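You operate a simulated robot arm through the tools that you are given. There is no shell and no other tool. Be economical: measure what you need, move in short steps, check, and stop when the job is done.

Carry out the task below with a simulated two-armed robot. There is one attempt and no reset: what you move stays moved.

## Task
Move the board from the table cradle and lock it in the bench cradle.
Fine: leave the blue and white turn buttons open; lock the green and yellow ones.
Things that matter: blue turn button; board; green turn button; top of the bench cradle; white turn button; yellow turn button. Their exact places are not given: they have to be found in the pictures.

The check looks at the end state, three seconds after you hand in, the way a careful person would. Anything else that was tipped, shoved, dropped, spilled or broken makes it a failure.

## Robot
Two 7-joint arms with two-finger parallel grippers on one trunk, on a base that drives. Base frame: it is fixed to the floor where the robot stands at the start and does not move with it; the origin is under the middle of the robot, x ahead of it, y to its left, z up. Units: cm, rad, N and s.
The left shoulder is at the start at [5, 16.5, 110.5], the right one opposite. Places, roughly: blue turn button [50, -10, 80]; green turn button [250, -30, 90]; top of the bench cradle [250, -20, 90]; white turn button [50, 10, 80]; yellow turn button [250, -10, 90]. Payload 3.91 kg a hand.
The tool frame of a hand sits at the grasp point between the pads (the TCP): z along the fingers, y along the line on which they close. The tips reach 3 cm beyond it. Largest opening 11 cm; finger width 2, thickness 1; the body of the gripper, 4.8 by 11.2 cm, starts 5.5 cm behind the TCP.
Orientation is that of the tool frame in the base frame, as a unit quaternion [x, y, z, w]. With the fingers straight down and closing along the base's y, the tool's x points along the base's -x, its y along +y and its z along -z.

## Interface
- The arms move only by the tool step_arm. It takes "left_commands", "right_commands" or both (then of equal length, played together; a hand with none holds still); each is a list of rows, each an object of numbers (a shift or turn left out is 0, a gripper value left out holds the last): "x", "y", "z": the shift along the tool's x, y, z in cm; "rx", "ry", "rz": the turn, a rotation vector about the tool's x, y, z in degrees; "gripper": the opening, from 0 (shut) to 1 (fully open). In form: [{"x": .., "y": .., "z": .., "rx": .., "ry": .., "rz": .., "gripper": ..}, ...]. A call has 1 to 20 rows; each row shifts and turns the commanded pose from where the row before left it, along the tool's axes as they then stand. Rows are played at 5 a second. More than 5 cm and 0.15 rad between two rows, or a gripper value outside its range, and nothing of the call is played. Where a pose cannot be reached the arm comes as near as it can. A force on the tool above 40 N (or 10 N above the force at the start of the call, whichever is more), or a blocked arm, ends the call early, and 0.2 s more pass. The fingers move at their own pace (about 4.5 cm/s each) and stop on an object; they squeeze with about 39 N. The grip force told is the motor's: it shows also when the fingers shut on nothing. Time passes only in rows, and 0.2 s behind the last, so rows that do not move let the fingers close. It gives the time, the measured TCP pose, the force on the tool (base axes), the opening and the grip force at its end, in the units of the frame above (readings bear some noise), with the torque about the TCP (base axes, N m) and any sound that the robot's microphone picked up.
- Cameras (640 x 400 px; columns grow to the right, rows downward): "scene" is now at [11.54, -0.84, 127.01]; the picture's right is [-0.09, -1.00, 0.00], its down [-0.62, 0.05, -0.78] and it looks along [0.78, -0.07, -0.62] (base axes); focal length 258 px, centre (320, 200). "left" rides on the left gripper at [7.2, -1.7, -10.3] in its tool frame; the picture's right is [0.23, 0.97, 0.00], its down [-0.76, 0.18, -0.62] and it looks along [-0.61, 0.14, 0.78] (tool axes); focal length 222 px, centre (320, 200). "right" rides on the right gripper at [7.2, 1.7, -10.3] in its tool frame; the picture's right is [-0.23, 0.97, 0.00], its down [-0.76, -0.18, -0.62] and it looks along [-0.61, -0.14, 0.78] (tool axes); focal length 222 px, centre (320, 200).
- camera(camera): a new picture of that camera. The clock stands still meanwhile.
- slide_trunk(by): slides the trunk up (or, below 0, down) by that many cm; the arms and the scene camera ride with it, the base frame stays. It gives what a move gives, with no picture.
- base_move(legs): drives the robot by 1 to 6 legs, each [ahead, left, turn to the left] in cm, cm and rad, along the robot's own axes; the way and the turn of a leg run together, so that a leg with both is an arc; at most 150 cm and 3.142 rad a leg. The arms and the cameras ride along, it lands a little off, and it stops where it bumps. It gives what a move gives.
- turn_head(pan, tilt): turns the head with the scene camera to pan (to the left, within 1.396 rad either way) and tilt (down, from -0.506 to 1.204), counted from straight ahead of the robot. It gives what a move gives.
- probe_pixels(camera, pixels): there is no depth. For up to 12 entries [column, row, z] of the newest picture of that camera ("zoom" is the newest enlarged one), the place [x, y] in the base frame at which the ray of that pixel passes the height z, good to about 0.3 cm. The clock stands still meanwhile.
- enlarge(camera, box): a new picture of the part [left, top, right, bottom] of that camera's present view, enlarged. The clock stands still meanwhile.
- hand_in(): hands the job in; it is judged then, once.

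Go step by step. Measure first, check grasps and placings, and put right what went wrong. The budget is 80 turns and 78 pictures, counting those below and the enlarged ones. Unless the task says otherwise, let go and move clear before handing in, and close with one line.

The tools are called after "Call:" as name(argument=value, ...) on one line, values as JSON. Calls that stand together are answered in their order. step_arm: Moves the arms, as the interface text tells. Its arguments: {"type":"object","properties":{"left_commands":{"type":"array"},"right_commands":{"type":"array"}},"required":[]} The other tools are called the same way: slide_trunk (by) slides the trunk up or down; base_move (legs) drives the base; turn_head (pan, tilt) turns the head that bears the scene camera; camera (camera) takes a picture; probe_pixels (camera, pixels) gives the place at which the rays of pixels pass given heights; enlarge (camera, box) takes an enlarged picture of a part of a camera's view; hand_in () hands the job in.

At the start:

```text
time_s: 0.0
left_position: [37.75, 17.6, 112.34]
left_tool_rot: [-0.001, 1.0, -0.001, 0.0]
left_ft_force: [-0.7, 0.4, 0.3]
left_wrist_torque: [-0.06, 0.02, -0.04]
left_gripper_width: 11.0
left_grip_force: 0.1
right_position: [42.09, -23.32, 107.63]
right_tool_rot: [0.0, 1.0, 0.0, 0.0]
right_ft_force: [-0.6, 0.9, 0.7]
right_wrist_torque: [0.0, 0.0, 0.0]
right_gripper_width: 11.0
right_grip_force: 0.1
trunk travel left (down, up): [-32.5, 17.8]
robot x, y, heading: [0.2, 0.02, 0.002]
head pan, tilt: [-0.087, 0.672]
```

scene: 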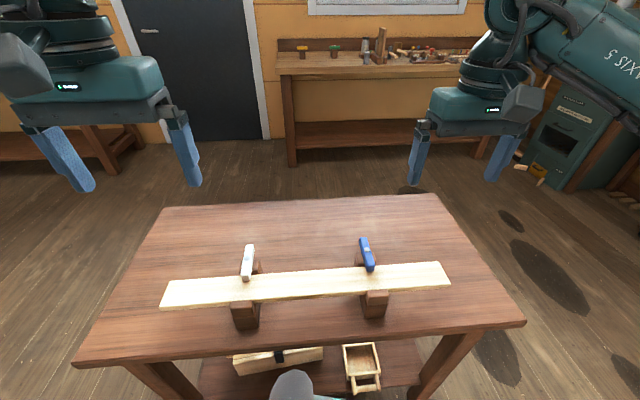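
right: 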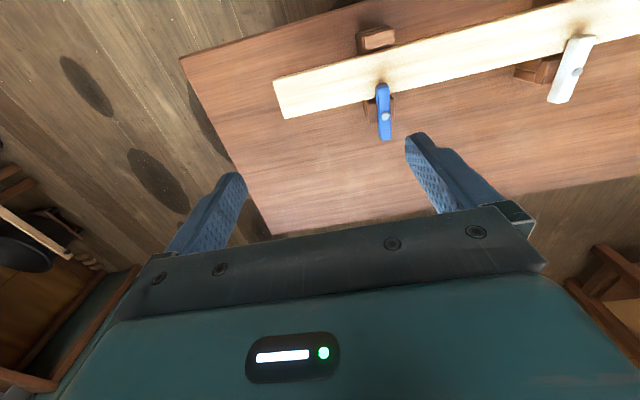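
left: 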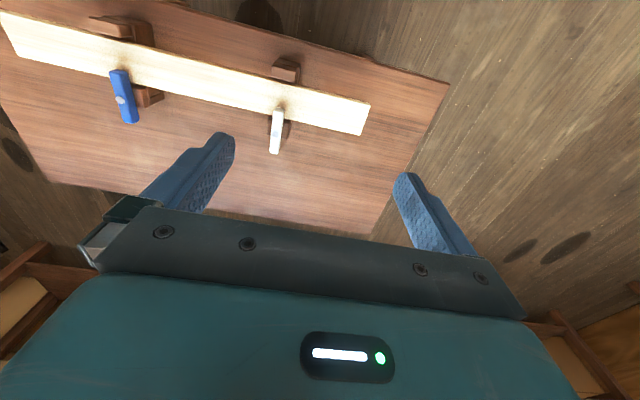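

The board lies across two table cradle blocks, with the white button near (248,262) and the blue near (367,255). I'll enlarge both to see whether they cover the board, and look at the bench.

Call:
enlarge(camera="scene", box=[150, 220, 310, 340])

Call:
enlarge(camera="scene", box=[310, 220, 470, 340])

Call:
enlarge(camera="scene", box=[270, 20, 490, 150])

Call:
probe_pixels(camera="scene", pixels=[[162, 307, 84], [167, 283, 84], [451, 286, 84], [440, 262, 84], [248, 246, 86], [246, 280, 86], [364, 240, 86], [370, 270, 86], [245, 305, 84], [375, 293, 84]])

```text
3.33 times, centred on (230, 280) of scene
```

zoom: 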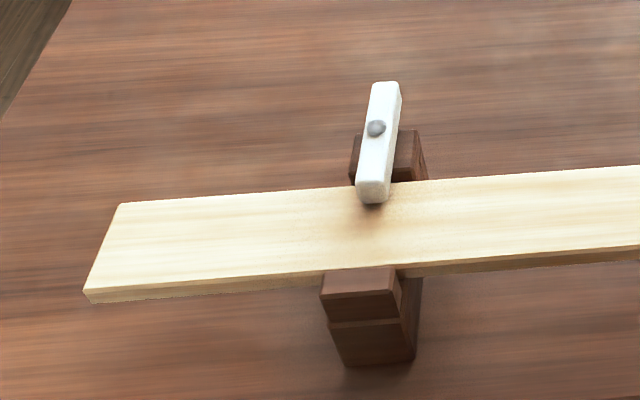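

```text
3.33 times, centred on (390, 280) of scene
```

zoom: 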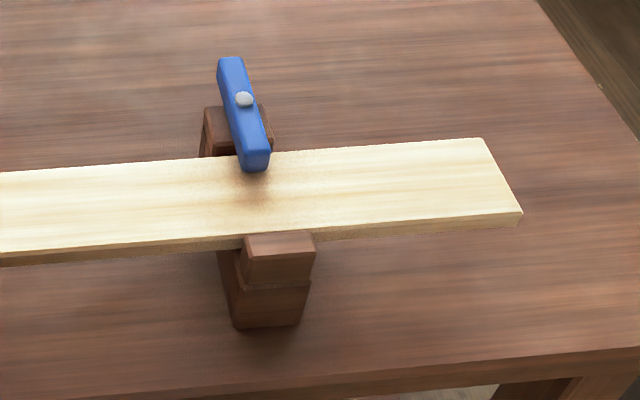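

```text
2.91 times, centred on (380, 85) of scene
```

zoom: 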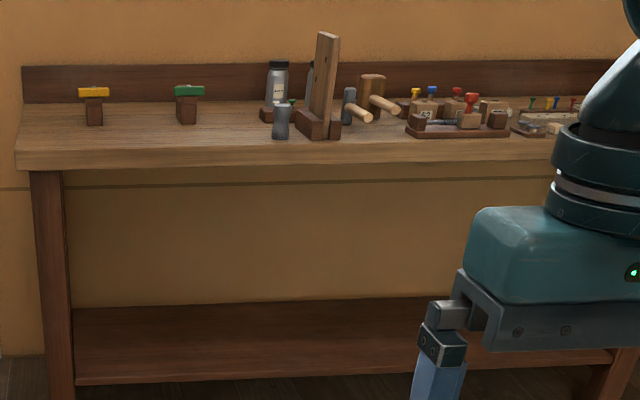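

```text
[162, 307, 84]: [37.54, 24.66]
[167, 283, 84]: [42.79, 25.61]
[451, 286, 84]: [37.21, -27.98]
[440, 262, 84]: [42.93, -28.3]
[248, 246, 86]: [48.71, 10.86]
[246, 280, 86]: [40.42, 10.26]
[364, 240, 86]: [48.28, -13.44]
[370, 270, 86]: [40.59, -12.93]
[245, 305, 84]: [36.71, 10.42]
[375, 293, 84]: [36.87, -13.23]
```

Both table buttons lie over the board, so they're locked. I'll triangulate the pivots, board and block heights from the scene and wrist pictures.

Call:
camera(camera="scene")

Call:
probe_pixels(camera="scene", pixels=[[367, 249.5, 84], [367, 249.5, 86], [367, 249.5, 88], [247, 258.5, 84], [247, 258.5, 86], [247, 258.5, 88], [451, 284, 82], [451, 284, 85], [440, 262, 82], [440, 262, 85]])

Call:
probe_pixels(camera="right", pixels=[[386, 117, 84], [386, 117, 86], [386, 117, 88], [577, 71, 84], [577, 71, 86], [577, 71, 88], [274, 80, 82], [274, 80, 85], [285, 118, 82], [285, 118, 85]])

Call:
probe_pixels(camera="left", pixels=[[121, 100, 84], [121, 100, 86], [121, 100, 88], [278, 120, 84], [278, 120, 86], [278, 120, 88]])

```text
71 pictures are left
```

scene: 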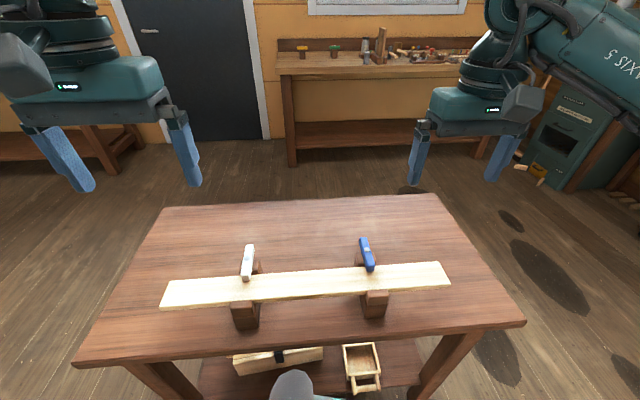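

```text
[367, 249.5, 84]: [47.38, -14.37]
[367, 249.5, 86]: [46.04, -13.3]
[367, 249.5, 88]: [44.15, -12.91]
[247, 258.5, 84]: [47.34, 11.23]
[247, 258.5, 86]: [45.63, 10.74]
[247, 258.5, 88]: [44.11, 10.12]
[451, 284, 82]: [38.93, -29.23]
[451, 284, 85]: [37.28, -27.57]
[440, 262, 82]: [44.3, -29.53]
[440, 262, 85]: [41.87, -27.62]
```

```text
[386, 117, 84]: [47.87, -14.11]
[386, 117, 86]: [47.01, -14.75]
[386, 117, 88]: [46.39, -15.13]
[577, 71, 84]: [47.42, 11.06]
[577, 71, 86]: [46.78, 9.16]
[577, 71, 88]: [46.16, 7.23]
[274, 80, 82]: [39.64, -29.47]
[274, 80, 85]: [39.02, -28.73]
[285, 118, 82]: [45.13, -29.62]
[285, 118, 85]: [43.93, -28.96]
```

```text
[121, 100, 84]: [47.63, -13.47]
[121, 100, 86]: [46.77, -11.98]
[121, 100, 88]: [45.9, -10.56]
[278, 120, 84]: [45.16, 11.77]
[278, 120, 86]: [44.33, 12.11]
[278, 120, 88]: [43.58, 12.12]
```

The pivot heads come out at about z=84: blue (47.5,-14), white (47.4,11.2). I'll bring both hands above them for a closer look.

Call:
step_arm(left_commands=[{"x": -1.93, "y": -1.28, "z": 3.27}, {"x": -1.93, "y": -1.28, "z": 3.27}, {"x": -1.93, "y": -1.28, "z": 3.27}, {"x": -1.93, "y": -1.28, "z": 3.27}, {"x": -1.93, "y": -1.28, "z": 3.27}, {}], right_commands=[{"x": -1.08, "y": 1.86, "z": 2.33}, {"x": -1.08, "y": 1.86, "z": 2.33}, {"x": -1.08, "y": 1.86, "z": 2.33}, {"x": -1.08, "y": 1.86, "z": 2.33}, {"x": -1.08, "y": 1.86, "z": 2.33}, {}])

Call:
camera(camera="left")

Call:
camera(camera="right")

```text
time_s: 1.4
left_position: [47.52, 11.12, 95.96]
left_tool_rot: [0.0, 1.0, 0.0, 0.001]
left_ft_force: [-0.4, -0.5, -0.3]
left_wrist_torque: [0.01, 0.03, 0.03]
left_gripper_width: 11.0
left_grip_force: 0.2
right_position: [47.6, -14.02, 96.23]
right_tool_rot: [0.0, 1.0, -0.001, 0.0]
right_ft_force: [-0.3, -0.2, 0.8]
right_wrist_torque: [-0.03, -0.01, 0.03]
right_gripper_width: 11.0
right_grip_force: 0.0
trunk travel left (down, up): [-32.5, 17.8]
robot x, y, heading: [0.13, -0.44, 0.0]
head pan, tilt: [-0.087, 0.672]
```

```text
70 pictures are left
```

left: 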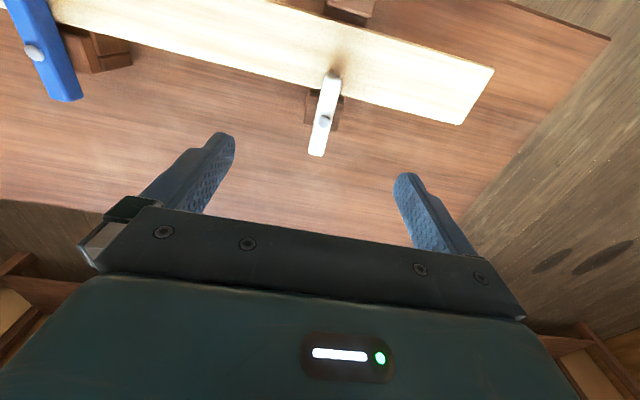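

```text
69 pictures are left
```

right: 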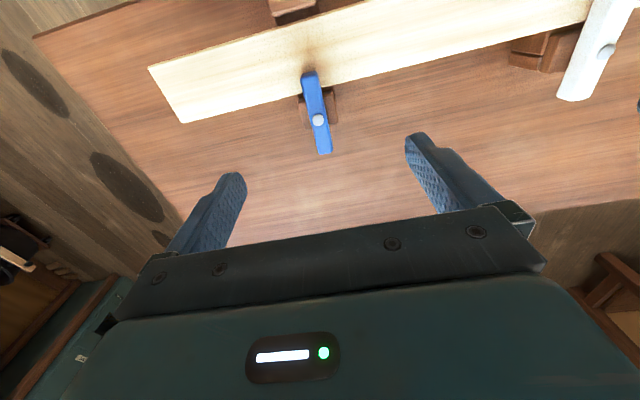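

Now I have close views of both pivots: white at (325,120) left, blue at (318,120) right. I'll re-probe the heads, ends and board edges.

Call:
probe_pixels(camera="right", pixels=[[318, 120, 83], [318, 120, 85], [606, 51, 83], [606, 51, 85], [309, 74, 84], [325, 152, 84], [148, 67, 82], [184, 122, 82], [250, 40, 82], [270, 104, 82]])

Call:
probe_pixels(camera="left", pixels=[[325, 120, 83], [325, 120, 85], [33, 52, 83], [33, 52, 85], [333, 75, 84], [316, 154, 84], [494, 70, 82], [459, 124, 82], [385, 40, 82], [365, 98, 82]])

Call:
enlarge(camera="right", box=[220, 0, 420, 170])

```text
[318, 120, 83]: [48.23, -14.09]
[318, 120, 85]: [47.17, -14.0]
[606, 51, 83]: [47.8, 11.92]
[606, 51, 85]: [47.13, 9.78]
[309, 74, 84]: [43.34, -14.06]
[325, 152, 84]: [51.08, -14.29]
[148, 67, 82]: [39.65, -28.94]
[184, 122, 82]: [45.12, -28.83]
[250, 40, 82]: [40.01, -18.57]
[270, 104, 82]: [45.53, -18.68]
```

```text
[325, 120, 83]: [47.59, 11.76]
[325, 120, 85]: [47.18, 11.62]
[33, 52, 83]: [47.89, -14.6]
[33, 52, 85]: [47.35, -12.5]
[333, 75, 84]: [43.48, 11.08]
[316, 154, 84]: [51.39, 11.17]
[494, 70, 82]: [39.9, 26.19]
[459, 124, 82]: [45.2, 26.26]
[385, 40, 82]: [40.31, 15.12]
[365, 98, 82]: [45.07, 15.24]
```

```text
2.35 times, centred on (320, 85) of right
```

zoom: 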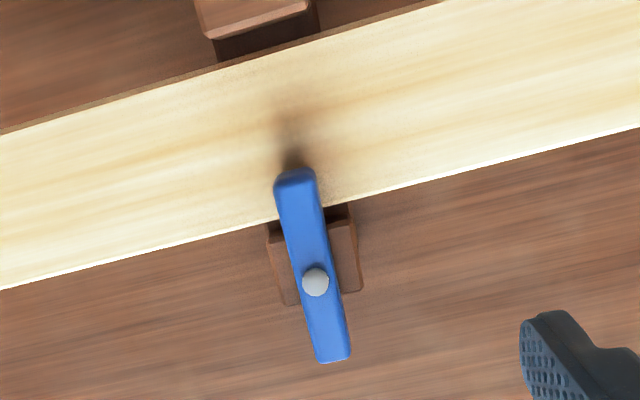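

Buttons lie along x (43.4 to 51.3), pivots about (47.6,-14.1) and (47.5,11.3), with the board top near z=82. I'll narrow both grippers and lower them around the pivots.

Call:
step_arm(left_commands=[{"gripper": 0.3, "y": 0.1}, {"z": 2.5}, {"z": 2.5}, {"z": 2.5}, {"z": 1.8}, {}], right_commands=[{"gripper": 0.3, "y": -0.1}, {"z": 2.5}, {"z": 2.5}, {"z": 2.5}, {"z": 2.0}, {}])

Call:
camera(camera="left")

Call:
camera(camera="right")

Call:
enlarge(camera="scene", box=[200, 180, 430, 330])

```text
time_s: 2.8
left_position: [47.42, 11.37, 86.47]
left_tool_rot: [-0.001, 1.0, -0.001, 0.0]
left_ft_force: [0.9, 0.2, -0.1]
left_wrist_torque: [0.0, -0.01, -0.05]
left_gripper_width: 3.3
left_grip_force: 0.1
right_position: [47.09, -14.35, 86.33]
right_tool_rot: [0.0, 1.0, 0.0, -0.001]
right_ft_force: [-0.1, 0.2, -0.3]
right_wrist_torque: [0.0, -0.03, 0.05]
right_gripper_width: 3.3
right_grip_force: 0.0
trunk travel left (down, up): [-32.5, 17.8]
robot x, y, heading: [0.39, -0.06, -0.0]
head pan, tilt: [-0.087, 0.672]
```

```text
67 pictures are left
```

left: 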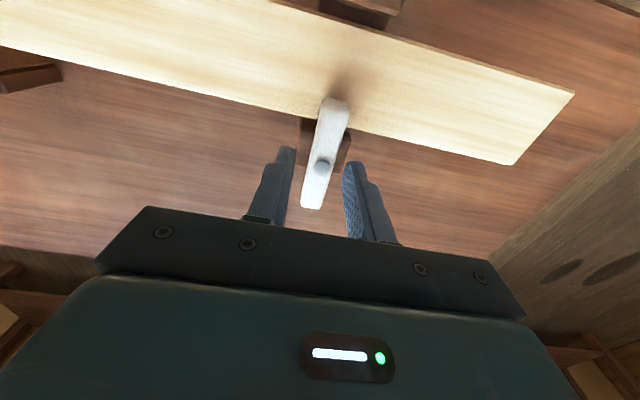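

```text
66 pictures are left
```

right: 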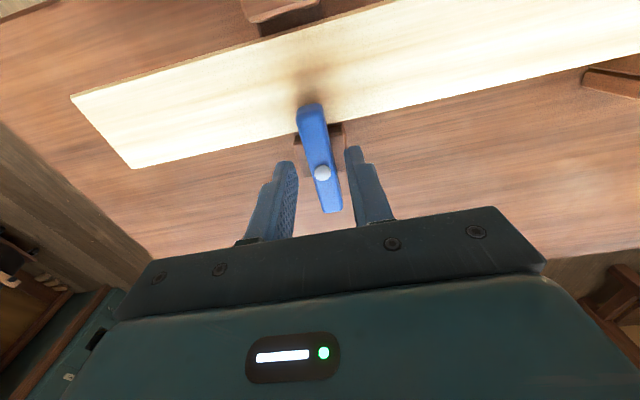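

```text
2.67 times, centred on (315, 255) of scene
```

zoom: 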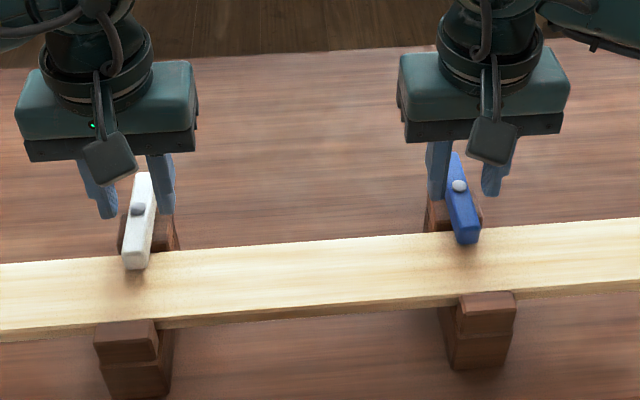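

The fingers straddle both buttons, still a bit high. I'll probe the pivots from the low viewpoint.

Call:
probe_pixels(camera="left", pixels=[[322, 166, 83], [322, 166, 84], [322, 166, 85], [334, 104, 83], [312, 206, 83]])

Call:
probe_pixels(camera="right", pixels=[[322, 173, 83], [322, 173, 84], [322, 173, 85], [309, 107, 83], [331, 210, 83]])

```text
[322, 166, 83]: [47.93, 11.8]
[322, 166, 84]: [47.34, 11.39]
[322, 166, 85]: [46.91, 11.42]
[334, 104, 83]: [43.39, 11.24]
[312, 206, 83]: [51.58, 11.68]
```

```text
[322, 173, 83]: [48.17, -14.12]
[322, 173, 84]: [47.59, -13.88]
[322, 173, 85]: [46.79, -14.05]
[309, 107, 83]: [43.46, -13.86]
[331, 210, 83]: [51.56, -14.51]
```

Pivot heads are at about z=84, x=47.5. I'll lower 1 cm more, centre on the pivots, and close gently.

Call:
step_arm(left_commands=[{"z": 0.5, "x": -0.1}, {"z": 0.5}, {"gripper": 0.0}, {}, {}], right_commands=[{"z": 0.5, "x": -0.4, "y": 0.2}, {"z": 0.5}, {"gripper": 0.0}, {}, {}])

Call:
camera(camera="left")

Call:
camera(camera="right")

```text
time_s: 4.0
left_position: [47.57, 11.54, 85.64]
left_tool_rot: [-0.002, 1.0, 0.003, -0.001]
left_ft_force: [-3.1, 26.6, 3.7]
left_wrist_torque: [0.44, -0.07, -0.27]
left_gripper_width: 1.78
left_grip_force: 44.8
right_position: [47.66, -14.41, 85.44]
right_tool_rot: [0.002, 1.0, -0.004, 0.0]
right_ft_force: [0.6, -23.9, 0.8]
right_wrist_torque: [-0.59, -0.15, -0.13]
right_gripper_width: 1.79
right_grip_force: 45.1
trunk travel left (down, up): [-32.5, 17.8]
robot x, y, heading: [0.28, 0.19, -0.003]
head pan, tilt: [-0.087, 0.672]
```

```text
64 pictures are left
```

left: 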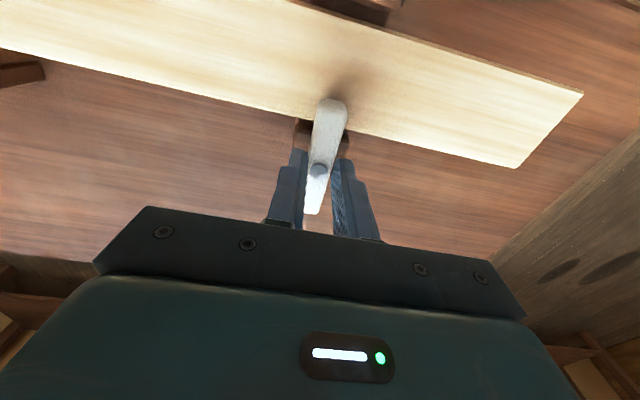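

```text
63 pictures are left
```

right: 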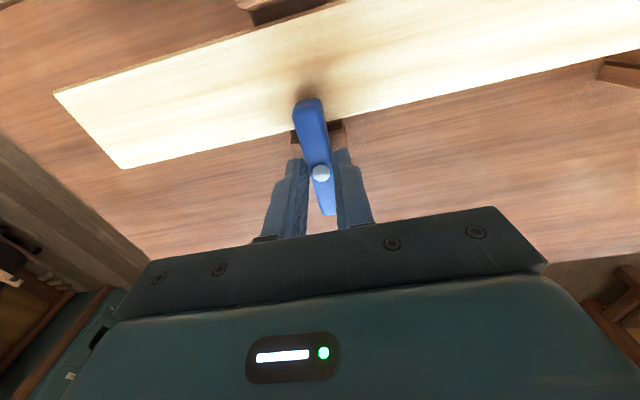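

Both buttons are gripped (1.8 cm), with about 25 N of side force from a small offset. I'll ease that and turn a first 24°.

Call:
step_arm(left_commands=[{"y": 0.2}, {"rz": 8}, {"rz": 8}, {"rz": 8}], right_commands=[{"y": -0.2}, {"rz": -8}, {"rz": -8}, {"rz": -8}])

```text
time_s: 5.0
left_position: [47.54, 11.79, 85.59]
left_tool_rot: [0.206, 0.979, 0.003, 0.0]
left_ft_force: [7.3, 25.3, 2.9]
left_wrist_torque: [0.56, -0.37, 0.09]
left_gripper_width: 1.79
left_grip_force: 44.7
right_position: [47.67, -14.36, 85.39]
right_tool_rot: [-0.206, 0.979, -0.003, -0.005]
right_ft_force: [-11.2, -22.6, -8.0]
right_wrist_torque: [-0.47, -0.02, -2.29]
right_gripper_width: 2.67
right_grip_force: 45.3
trunk travel left (down, up): [-32.5, 17.8]
robot x, y, heading: [-0.02, -0.46, -0.001]
head pan, tilt: [-0.087, 0.672]
```

White turned freely, but the blue grip spread to 2.67 with 2.3 Nm of torque, so it may be turning against a stop. Checking pictures.

Call:
camera(camera="right")

Call:
camera(camera="left")

```text
62 pictures are left
```

right: 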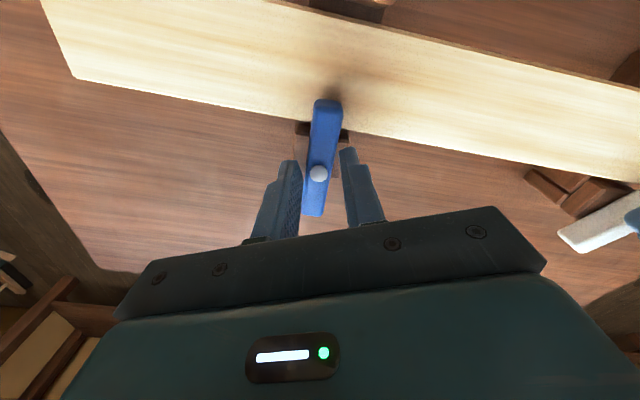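

```text
61 pictures are left
```

left: 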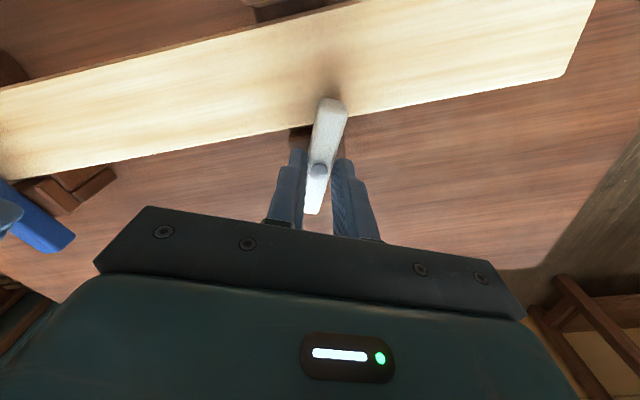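

White is turning with the hand, but blue did not move, so it has a stop that way. I'll turn blue the other way and continue white.

Call:
step_arm(left_commands=[{"rz": 8}, {"rz": 8}, {"rz": 8}, {"rz": 8}, {"rz": 8}, {"rz": 8}], right_commands=[{"rz": 8}, {"rz": 8}, {"rz": 8}, {"rz": 8}, {"rz": 8}, {"rz": 8}])

Call:
camera(camera="right")

Call:
camera(camera="left")

```text
time_s: 6.4
left_position: [47.87, 11.98, 85.57]
left_tool_rot: [0.466, 0.885, 0.005, 0.0]
left_ft_force: [12.7, 30.0, 5.4]
left_wrist_torque: [1.03, -0.39, 0.11]
left_gripper_width: 1.79
left_grip_force: 44.9
left hand out of reach, approached as far as the arm can: row 5, 6
right_position: [48.0, -14.24, 85.39]
right_tool_rot: [0.211, 0.978, -0.002, -0.001]
right_ft_force: [9.5, -24.1, -7.9]
right_wrist_torque: [-0.32, 0.46, 0.0]
right_gripper_width: 1.78
right_grip_force: 45.1
trunk travel left (down, up): [-32.5, 17.8]
robot x, y, heading: [-0.03, -0.54, 0.003]
head pan, tilt: [-0.087, 0.672]
```

```text
60 pictures are left
```

right: 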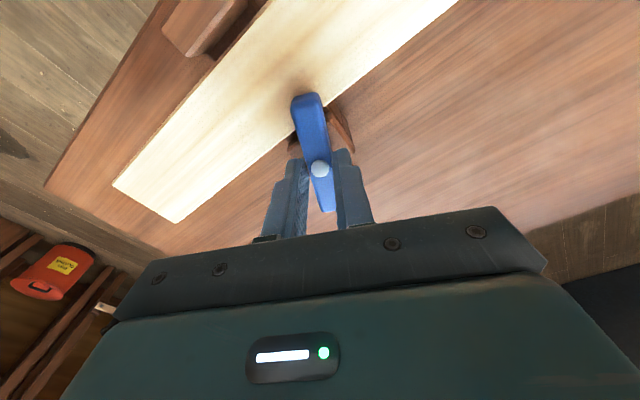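

```text
59 pictures are left
```

left: 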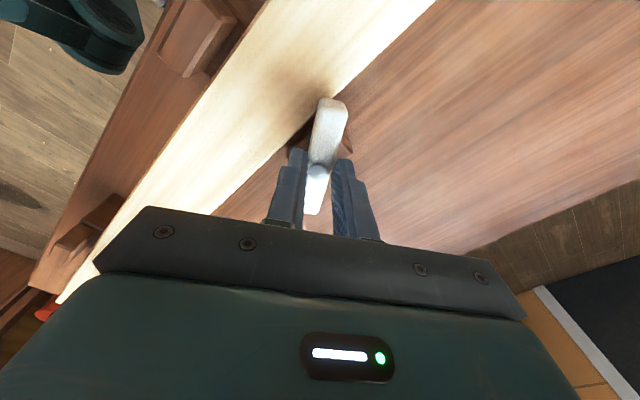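

Left's wrist hits its limit with white at 56°. I'll release white and rise while blue keeps turning.

Call:
step_arm(left_commands=[{"gripper": 0.35}, {}, {"z": -2}, {"z": -2}, {"rz": -8, "z": -1}, {"rz": -8}, {"rz": -8}, {"rz": -8}, {"rz": -8}], right_commands=[{"rz": 8}, {"rz": 8}, {"rz": 8}, {"rz": 8}, {"rz": 8}, {"rz": 8}, {"rz": 8}, {"rz": 8}, {}])

Call:
camera(camera="right")

Call:
camera(camera="left")

```text
time_s: 8.4
left_position: [47.65, 11.48, 90.6]
left_tool_rot: [0.137, 0.991, 0.0, 0.0]
left_ft_force: [0.1, -0.3, 0.3]
left_wrist_torque: [0.01, -0.01, 0.01]
left_gripper_width: 3.85
left_grip_force: 0.2
right_position: [48.05, -14.34, 85.41]
right_tool_rot: [0.695, 0.719, 0.001, 0.001]
right_ft_force: [16.9, -14.1, 3.3]
right_wrist_torque: [-0.69, -0.38, -0.03]
right_gripper_width: 1.78
right_grip_force: 44.9
trunk travel left (down, up): [-32.5, 17.8]
robot x, y, heading: [-0.12, -0.09, -0.004]
head pan, tilt: [-0.087, 0.672]
```

```text
58 pictures are left
```

right: 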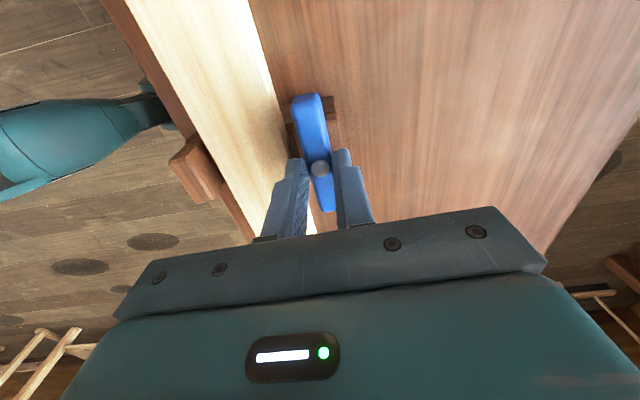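

```text
57 pictures are left
```

left: 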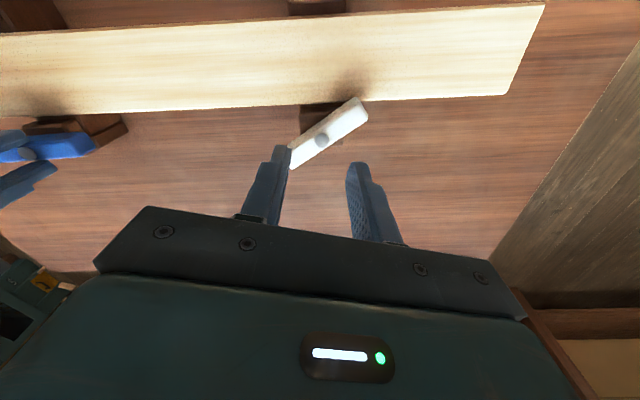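

Blue is now parallel to the table edge (open). I'll release it, and use left's closed fingertips to push white's long end the remaining 34°.

Call:
step_arm(left_commands=[{"rz": -8, "gripper": 0}, {"rz": -8}, {"x": 2.4, "y": 0.5}, {"x": 2.1, "y": 0.5}, {}, {"z": 2.5}, {"z": 2.3}, {}], right_commands=[{"gripper": 0.35}, {}, {}, {"z": -2}, {"z": -3}, {"z": -4}, {"z": -4}, {}])

Call:
camera(camera="left")

```text
time_s: 10.2
left_position: [42.94, 12.63, 85.84]
left_tool_rot: [-0.001, 1.0, -0.001, -0.001]
left_ft_force: [0.0, 0.2, 0.4]
left_wrist_torque: [-0.03, 0.0, -0.01]
left_gripper_width: 0.01
left_grip_force: 37.8
right_position: [48.19, -14.05, 98.39]
right_tool_rot: [0.695, 0.719, 0.0, 0.0]
right_ft_force: [0.3, 0.9, -0.1]
right_wrist_torque: [-0.03, -0.03, -0.01]
right_gripper_width: 3.84
right_grip_force: 0.0
trunk travel left (down, up): [-32.5, 17.8]
robot x, y, heading: [0.23, -0.21, 0.005]
head pan, tilt: [-0.087, 0.672]
```

```text
56 pictures are left
```

left: 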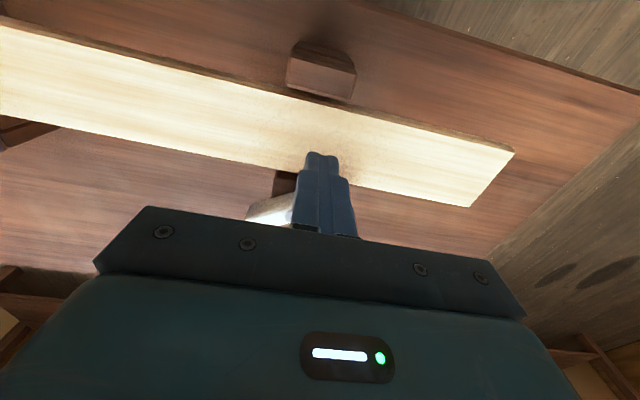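

The left tip is down just short of the white button's long side. I'll push along its arc while unwinding the right hand.

Call:
step_arm(left_commands=[{"x": -0.5, "y": 0.4}, {"x": -0.5, "y": 0.4}, {"x": -0.5, "y": 0.4}, {"x": -0.5, "y": 0.4}, {"x": -0.5, "y": 0.3}, {"x": -0.4, "y": 0.2}, {}, {"x": 1}, {"z": -3}, {"z": -4}, {"z": -4}, {}], right_commands=[{"rz": -8}, {"rz": -8}, {"rz": -8}, {"rz": -8}, {"rz": -8}, {"rz": -8}, {"rz": -8}, {"rz": -8}, {"rz": -8}, {"rz": -8}, {"rz": -8}, {}])

Call:
camera(camera="left")

Call:
camera(camera="right")

Call:
camera(camera="scene")

```text
time_s: 12.8
left_position: [44.65, 14.74, 96.84]
left_tool_rot: [-0.002, 1.0, 0.0, 0.0]
left_ft_force: [0.2, 0.7, 0.1]
left_wrist_torque: [-0.01, 0.03, 0.01]
left_gripper_width: 0.01
left_grip_force: 37.7
right_position: [47.76, -14.14, 98.52]
right_tool_rot: [-0.001, 1.0, 0.0, 0.001]
right_ft_force: [0.5, 0.5, 0.6]
right_wrist_torque: [0.02, 0.0, -0.03]
right_gripper_width: 3.84
right_grip_force: 0.0
trunk travel left (down, up): [-32.5, 17.8]
robot x, y, heading: [0.08, 0.24, -0.0]
head pan, tilt: [-0.087, 0.672]
```

```text
55 pictures are left
```

left: 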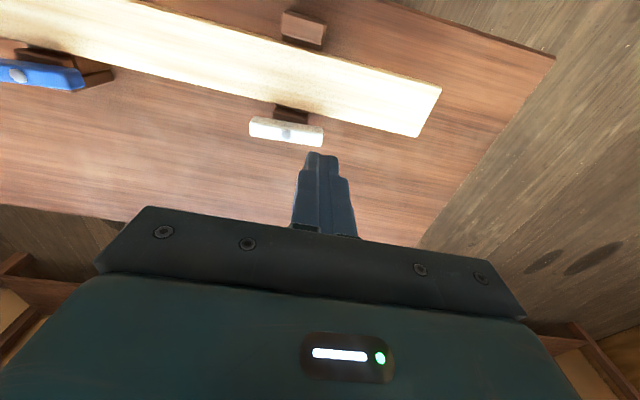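

```text
54 pictures are left
```

right: 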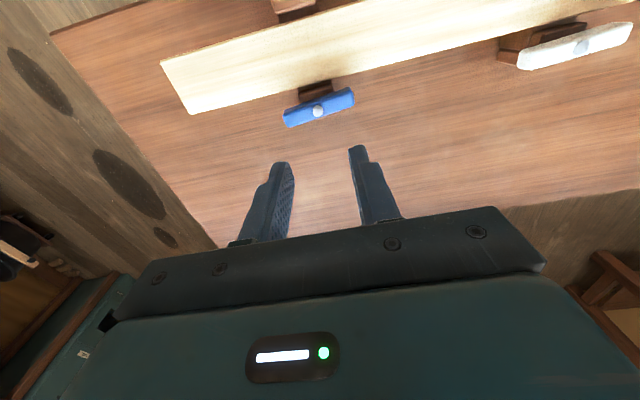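

```text
53 pictures are left
```

scene: 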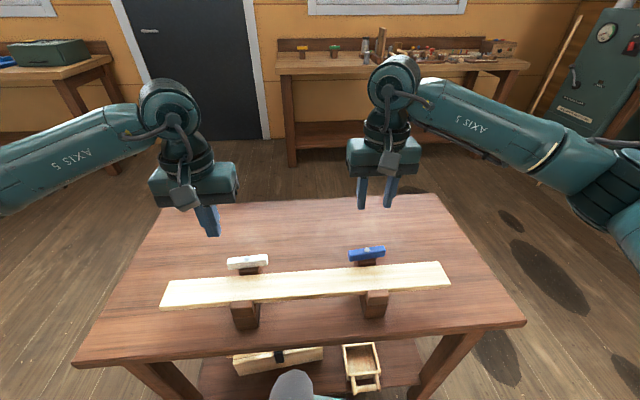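

Both table buttons are open and clear of the board. Before grasping, I'll look more closely at the bench cradle and at the table slot.

Call:
enlarge(camera="scene", box=[280, 30, 360, 80])

Call:
enlarge(camera="left", box=[200, 0, 380, 160])

Call:
enlarge(camera="scene", box=[210, 240, 410, 330])

```text
8.00 times, centred on (320, 55) of scene
```

zoom: 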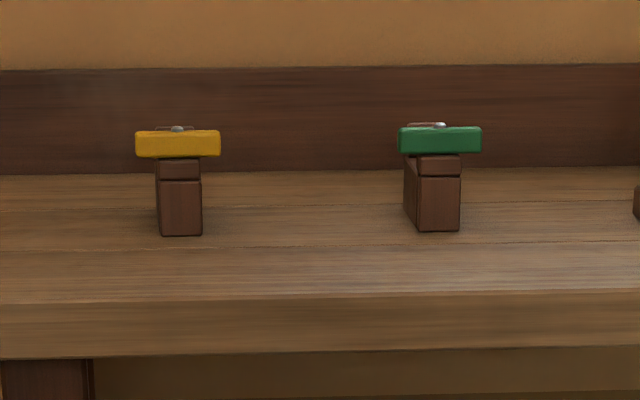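

```text
2.50 times, centred on (290, 80) of left
```

zoom: 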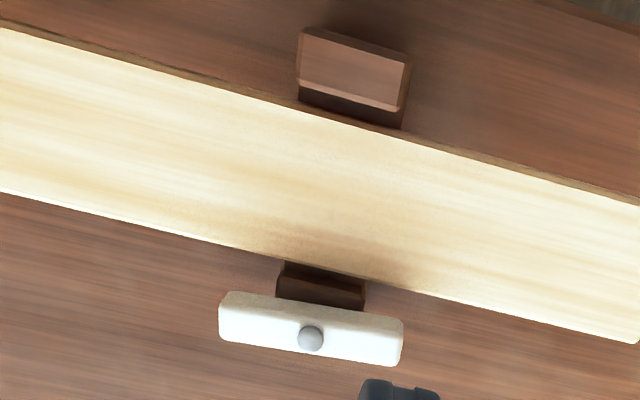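

```text
3.20 times, centred on (310, 285) of scene
```

zoom: 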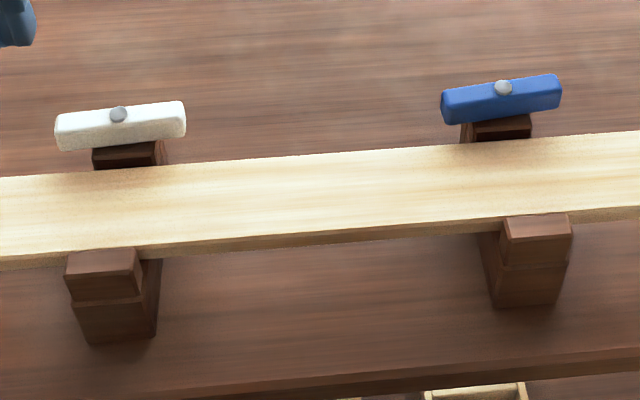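

Same cradle type on the bench: front and rear cheeks with buttons on the rear posts. I'll move the left hand aside and bring the right hand over the board's middle (42.5,-1.4), turned 90° to close along x.

Call:
step_arm(left_commands=[{"y": 3, "z": -2}, {"y": 3, "z": -2}, {"y": 3, "z": -2}, {"y": 2, "z": -2}, {}, {}, {}, {}, {}, {}, {}, {}, {}, {}, {}, {}], right_commands=[{"x": 1.3, "y": 3.2}, {"x": 1.3, "y": 3.2}, {"x": 1.3, "y": 3.2}, {"x": 1.3, "y": 3.1}, {"rz": 8.2, "gripper": 0.75}, {"rz": 8.2}, {"rz": 8.2}, {"rz": 8.2}, {"rz": 8.2}, {"rz": 8.2}, {"rz": 8.2}, {"rz": 8.2}, {"rz": 8.2}, {"rz": 8.2}, {"rz": 8}, {}])

Call:
camera(camera="right")

```text
time_s: 16.2
left_position: [44.62, 25.8, 105.16]
left_tool_rot: [-0.002, 1.0, 0.0, 0.0]
left_ft_force: [-0.2, -0.6, 0.2]
left_wrist_torque: [0.04, -0.01, 0.0]
left_gripper_width: 0.0
left_grip_force: 37.6
right_position: [42.71, -1.34, 98.47]
right_tool_rot: [0.708, 0.706, -0.001, 0.001]
right_ft_force: [0.6, 0.5, -0.2]
right_wrist_torque: [0.03, 0.0, 0.0]
right_gripper_width: 8.26
right_grip_force: 0.1
trunk travel left (down, up): [-32.5, 17.8]
robot x, y, heading: [-0.13, 0.21, -0.0]
head pan, tilt: [-0.087, 0.672]
```

```text
49 pictures are left
```

right: 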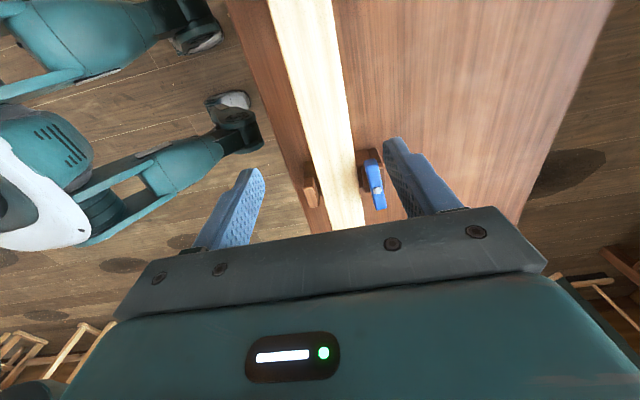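

The right hand is above the board's middle. I'll probe both board edges along y to centre the grip.

Call:
probe_pixels(camera="right", pixels=[[300, 100, 82], [345, 100, 82], [317, 180, 82], [359, 180, 82], [305, 100, 79], [371, 205, 84]])

Call:
enlarge(camera="right", box=[240, 0, 440, 240])

```text
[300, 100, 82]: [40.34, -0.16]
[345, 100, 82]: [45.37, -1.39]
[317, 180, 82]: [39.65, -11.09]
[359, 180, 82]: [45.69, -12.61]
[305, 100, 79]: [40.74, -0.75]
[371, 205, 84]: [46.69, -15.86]
```

```text
1.67 times, centred on (340, 120) of right
```

zoom: 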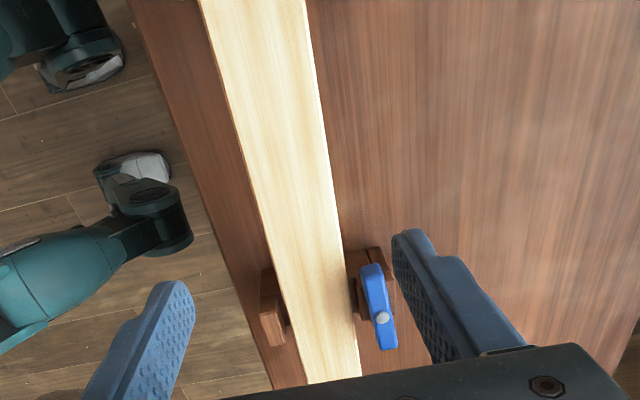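

The board spans x 40.0–45.5 and is centred under the hand. I'll lower to TCP z≈83.5 and look.

Call:
step_arm(right_commands=[{"z": 3}, {"z": 3}, {"z": 3}, {"z": 3}, {"z": 2}, {"z": 1}, {}])

Call:
camera(camera="right")

Call:
enlarge(camera="scene", box=[230, 200, 390, 320])

```text
time_s: 17.8
left_position: [44.66, 25.91, 105.09]
left_tool_rot: [-0.001, 1.0, 0.0, 0.0]
left_ft_force: [0.2, 1.1, -0.3]
left_wrist_torque: [0.0, -0.01, -0.03]
left_gripper_width: 0.01
left_grip_force: 37.8
right_position: [42.87, -1.56, 83.65]
right_tool_rot: [0.708, 0.707, 0.0, 0.0]
right_ft_force: [-0.6, 0.6, 0.1]
right_wrist_torque: [0.0, 0.03, -0.01]
right_gripper_width: 8.24
right_grip_force: 0.1
trunk travel left (down, up): [-32.5, 17.8]
robot x, y, heading: [-0.17, -0.08, -0.002]
head pan, tilt: [-0.087, 0.672]
```

```text
47 pictures are left
```

right: 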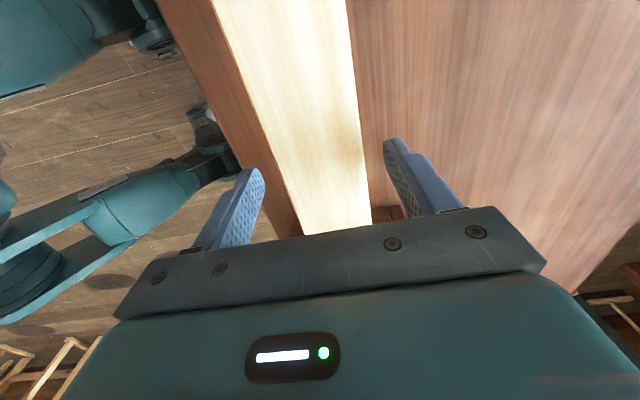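

```text
3.33 times, centred on (310, 260) of scene
```

zoom: 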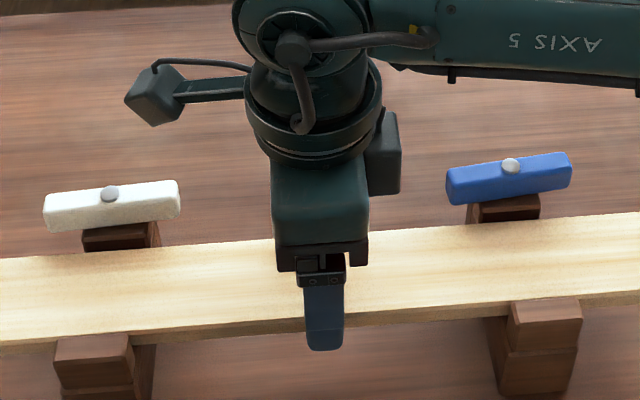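

The fingers straddle the board with tips below its edge. Closing.

Call:
step_arm(right_commands=[{"gripper": 0}, {}, {}, {}, {}])

```text
time_s: 19.0
left_position: [44.51, 25.97, 105.15]
left_tool_rot: [0.0, 1.0, -0.001, 0.0]
left_ft_force: [0.2, 0.3, 0.2]
left_wrist_torque: [0.01, 0.0, -0.02]
left_gripper_width: 0.02
left_grip_force: 37.6
right_position: [42.75, -1.51, 83.57]
right_tool_rot: [0.707, 0.707, 0.0, 0.0]
right_ft_force: [-0.9, -0.3, 0.6]
right_wrist_torque: [0.01, 0.05, 0.04]
right_gripper_width: 0.0
right_grip_force: 23.1
trunk travel left (down, up): [-32.5, 17.8]
robot x, y, heading: [0.03, -0.01, 0.001]
head pan, tilt: [-0.087, 0.672]
```

The fingers shut on nothing (width 0), so they must be above the board, or under it. I'll look.

Call:
enlarge(camera="scene", box=[230, 200, 390, 320])

Call:
camera(camera="right")

```text
3.33 times, centred on (310, 260) of scene
```

zoom: 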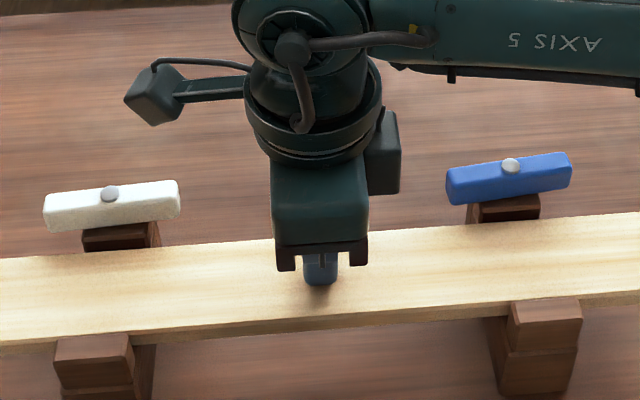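

```text
44 pictures are left
```

right: 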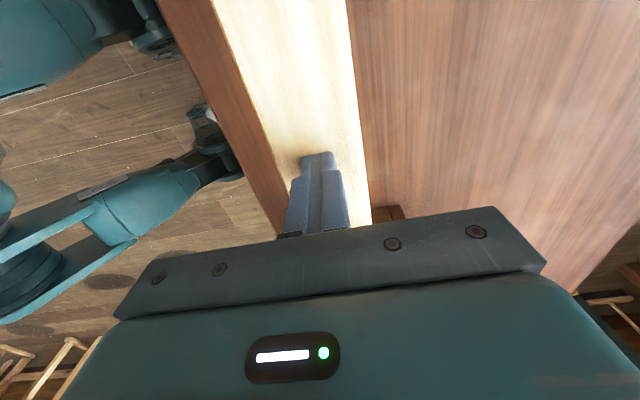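

Board top lies below the tips (80.6); re-solving scene against wrist probes gives z≈80 and x 40.2–45.7. I'll touch down gently to confirm.

Call:
step_arm(right_commands=[{"z": 0.25}, {"z": 0.25}, {"z": 0.25}])

```text
time_s: 19.8
left_position: [44.55, 25.71, 105.25]
left_tool_rot: [-0.001, 1.0, 0.0, 0.0]
left_ft_force: [0.8, 0.5, 0.5]
left_wrist_torque: [-0.02, 0.04, 0.01]
left_gripper_width: 0.04
left_grip_force: 38.5
right_position: [42.83, -1.51, 83.47]
right_tool_rot: [0.707, 0.707, 0.004, 0.002]
right_ft_force: [-5.4, -5.6, 16.3]
right_wrist_torque: [-0.24, 0.27, 0.0]
right_gripper_width: 0.01
right_grip_force: 38.7
trunk travel left (down, up): [-32.5, 17.8]
robot x, y, heading: [-0.14, -0.29, -0.002]
head pan, tilt: [-0.087, 0.672]
stopped in row 3 (right hand): the force on the tool passed its limit (the readings are from after the stop); the commanded pose is now the measured one
```

Contact at TCP 83.45, so the board top is z≈80.4 and its centre x≈43. I'll rise, open, recentre and go down to TCP ≈81.2, watching force.

Call:
step_arm(right_commands=[{"z": -2.5}, {"y": 0.2, "gripper": 0.75}, {}, {}, {"z": 2}, {"z": 1}, {"z": 1}, {"z": 0.7}, {}])

Call:
camera(camera="right")

Call:
enlarge(camera="scene", box=[230, 200, 390, 320])

```text
time_s: 21.8
left_position: [44.72, 25.65, 105.15]
left_tool_rot: [-0.001, 1.0, 0.0, 0.0]
left_ft_force: [-0.3, -0.9, -1.4]
left_wrist_torque: [-0.03, 0.0, -0.02]
left_gripper_width: 0.0
left_grip_force: 37.1
right_position: [43.02, -1.45, 81.08]
right_tool_rot: [0.707, 0.707, 0.002, 0.001]
right_ft_force: [-0.7, 0.3, 0.2]
right_wrist_torque: [0.01, 0.01, -0.01]
right_gripper_width: 8.25
right_grip_force: 0.1
trunk travel left (down, up): [-32.5, 17.8]
robot x, y, heading: [0.17, 0.13, 0.002]
head pan, tilt: [-0.087, 0.672]
```

```text
43 pictures are left
```

right: 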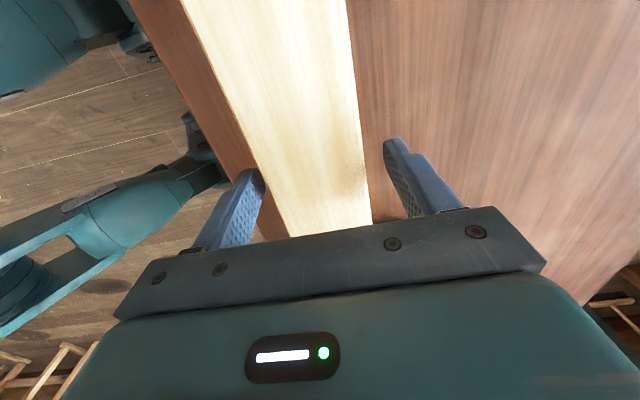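

```text
3.33 times, centred on (310, 260) of scene
```

zoom: 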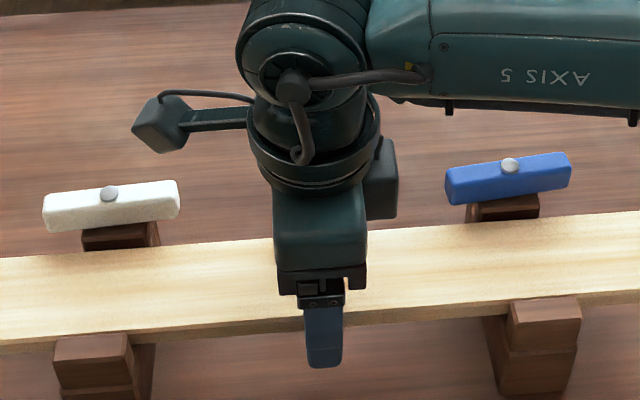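

The tips are now well below the board's top. Closing again.

Call:
step_arm(right_commands=[{"gripper": 0}, {}, {}, {}])

```text
time_s: 22.8
left_position: [44.58, 25.79, 105.08]
left_tool_rot: [0.0, 1.0, 0.0, 0.0]
left_ft_force: [-0.3, -0.8, -0.5]
left_wrist_torque: [0.01, 0.01, 0.01]
left_gripper_width: 0.04
left_grip_force: 37.8
right_position: [43.01, -1.63, 81.05]
right_tool_rot: [0.707, 0.707, 0.002, 0.001]
right_ft_force: [-1.0, 0.0, -1.1]
right_wrist_torque: [0.02, 0.09, 0.01]
right_gripper_width: 5.96
right_grip_force: 39.5
trunk travel left (down, up): [-32.5, 17.8]
robot x, y, heading: [0.3, -0.0, -0.001]
head pan, tilt: [-0.087, 0.672]
```

Gripped at 5.96 cm. Lifting gently.

Call:
step_arm(right_commands=[{"z": -0.5}, {"z": -0.5}, {"z": -1}, {"z": -1.5}, {"z": -1.5}, {"z": -2}, {"z": -2}, {"z": -2}, {"z": -2}, {}])

Call:
camera(camera="scene")

```text
time_s: 25.0
left_position: [44.7, 25.78, 105.15]
left_tool_rot: [-0.001, 1.0, 0.0, 0.0]
left_ft_force: [0.3, 0.5, 0.3]
left_wrist_torque: [0.0, -0.01, 0.01]
left_gripper_width: 0.01
left_grip_force: 37.4
right_position: [42.89, -1.54, 94.16]
right_tool_rot: [0.707, 0.707, 0.003, 0.002]
right_ft_force: [-0.3, 0.8, -0.4]
right_wrist_torque: [-0.01, 0.0, -0.01]
right_gripper_width: 0.0
right_grip_force: 37.4
trunk travel left (down, up): [-32.5, 17.8]
robot x, y, heading: [0.09, -0.09, 0.001]
head pan, tilt: [-0.087, 0.672]
```

```text
41 pictures are left
```

scene: 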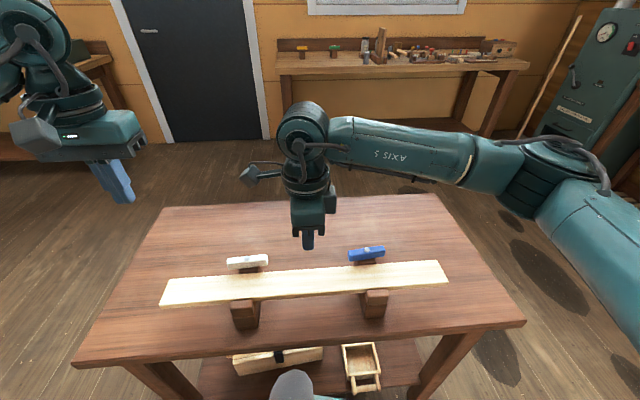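

The grip slipped: the width is 0 and the board is still in its cradle. I'll look closely at the cheeks and buttons for anything holding it.

Call:
enlarge(camera="scene", box=[330, 230, 430, 330])

Call:
enlarge(camera="scene", box=[200, 240, 300, 340])

Call:
camera(camera="right")

```text
4.00 times, centred on (380, 280) of scene
```

zoom: 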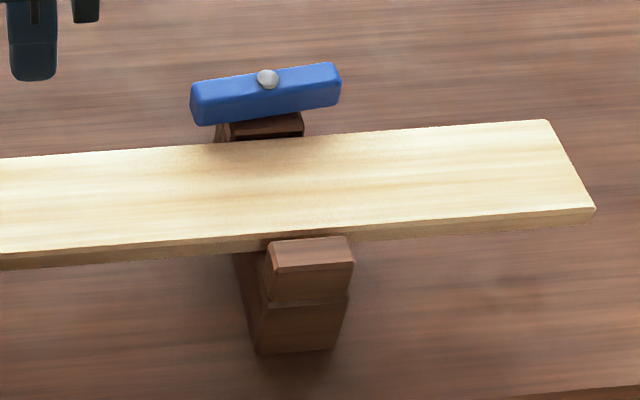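

```text
4.00 times, centred on (250, 290) of scene
```

zoom: 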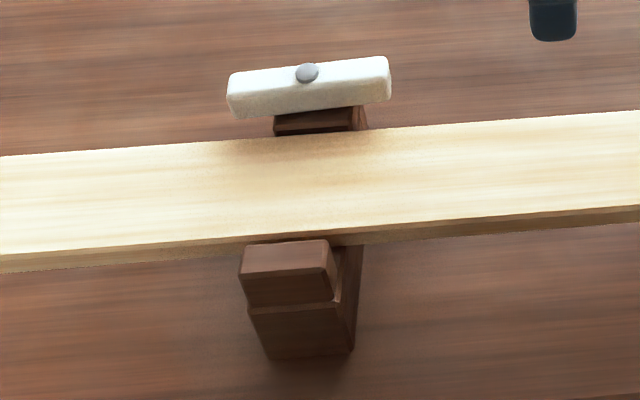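

```text
38 pictures are left
```

right: 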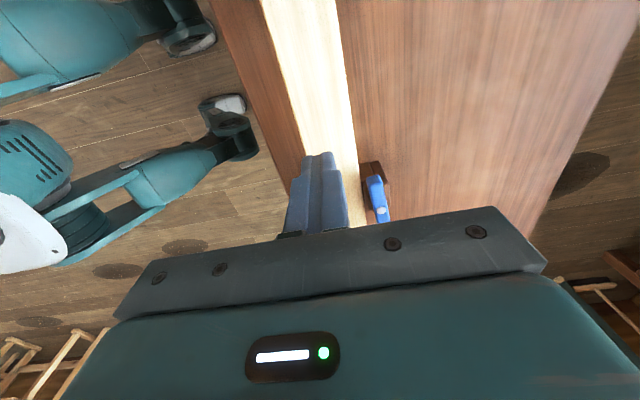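

No overhang is visible; the cheeks are chamfered and the buttons clear. The tips probably held too shallowly, so I'll regrip lower (TCP ≈80) with a guarded descent.

Call:
step_arm(right_commands=[{"gripper": 0.75, "z": 3}, {"z": 3}, {"z": 2}, {"z": 2}, {"z": 2}, {"z": 1}, {"z": 0.5}, {"z": 0.4}, {"z": 0.3}, {}])

Call:
enlarge(camera="scene", box=[260, 220, 360, 320])

```text
time_s: 27.2
left_position: [44.63, 25.78, 105.19]
left_tool_rot: [-0.001, 1.0, 0.0, 0.0]
left_ft_force: [-0.3, -0.6, -0.6]
left_wrist_torque: [-0.02, 0.04, 0.01]
left_gripper_width: 0.0
left_grip_force: 37.7
right_position: [42.98, -1.36, 79.81]
right_tool_rot: [0.707, 0.707, 0.003, 0.003]
right_ft_force: [-0.8, -0.5, 0.3]
right_wrist_torque: [0.0, 0.01, -0.01]
right_gripper_width: 8.25
right_grip_force: 0.0
trunk travel left (down, up): [-32.5, 17.8]
robot x, y, heading: [-0.16, 0.24, -0.002]
head pan, tilt: [-0.087, 0.672]
```

```text
4.00 times, centred on (310, 270) of scene
```

zoom: 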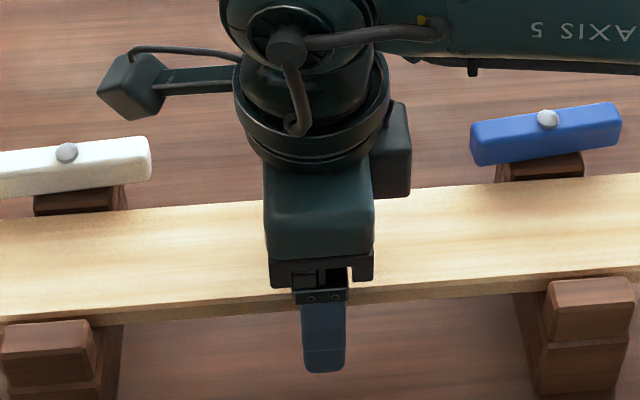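

The hand is lower and has no contact. Closing and lifting just 0.6 cm to read the force.

Call:
step_arm(right_commands=[{"gripper": 0}, {}, {}, {}, {}, {"z": -0.3}, {"z": -0.3}])

Call:
enlarge(camera="scene", box=[200, 220, 460, 330])

```text
time_s: 28.8
left_position: [44.7, 25.75, 105.2]
left_tool_rot: [-0.002, 1.0, 0.001, 0.0]
left_ft_force: [0.1, -0.2, -0.1]
left_wrist_torque: [0.0, -0.02, 0.0]
left_gripper_width: 0.0
left_grip_force: 37.5
right_position: [43.02, -1.33, 80.44]
right_tool_rot: [0.708, 0.707, 0.004, 0.002]
right_ft_force: [-0.3, 0.0, -2.9]
right_wrist_torque: [0.0, -0.01, -0.03]
right_gripper_width: 6.01
right_grip_force: 38.6
trunk travel left (down, up): [-32.5, 17.8]
robot x, y, heading: [0.18, 0.01, -0.001]
head pan, tilt: [-0.087, 0.672]
```

```text
2.46 times, centred on (330, 275) of scene
```

zoom: 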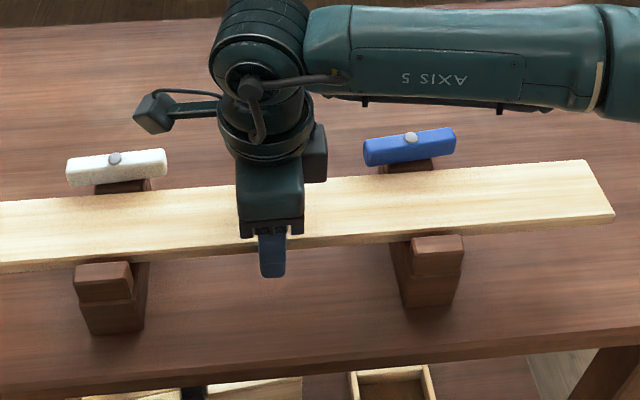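

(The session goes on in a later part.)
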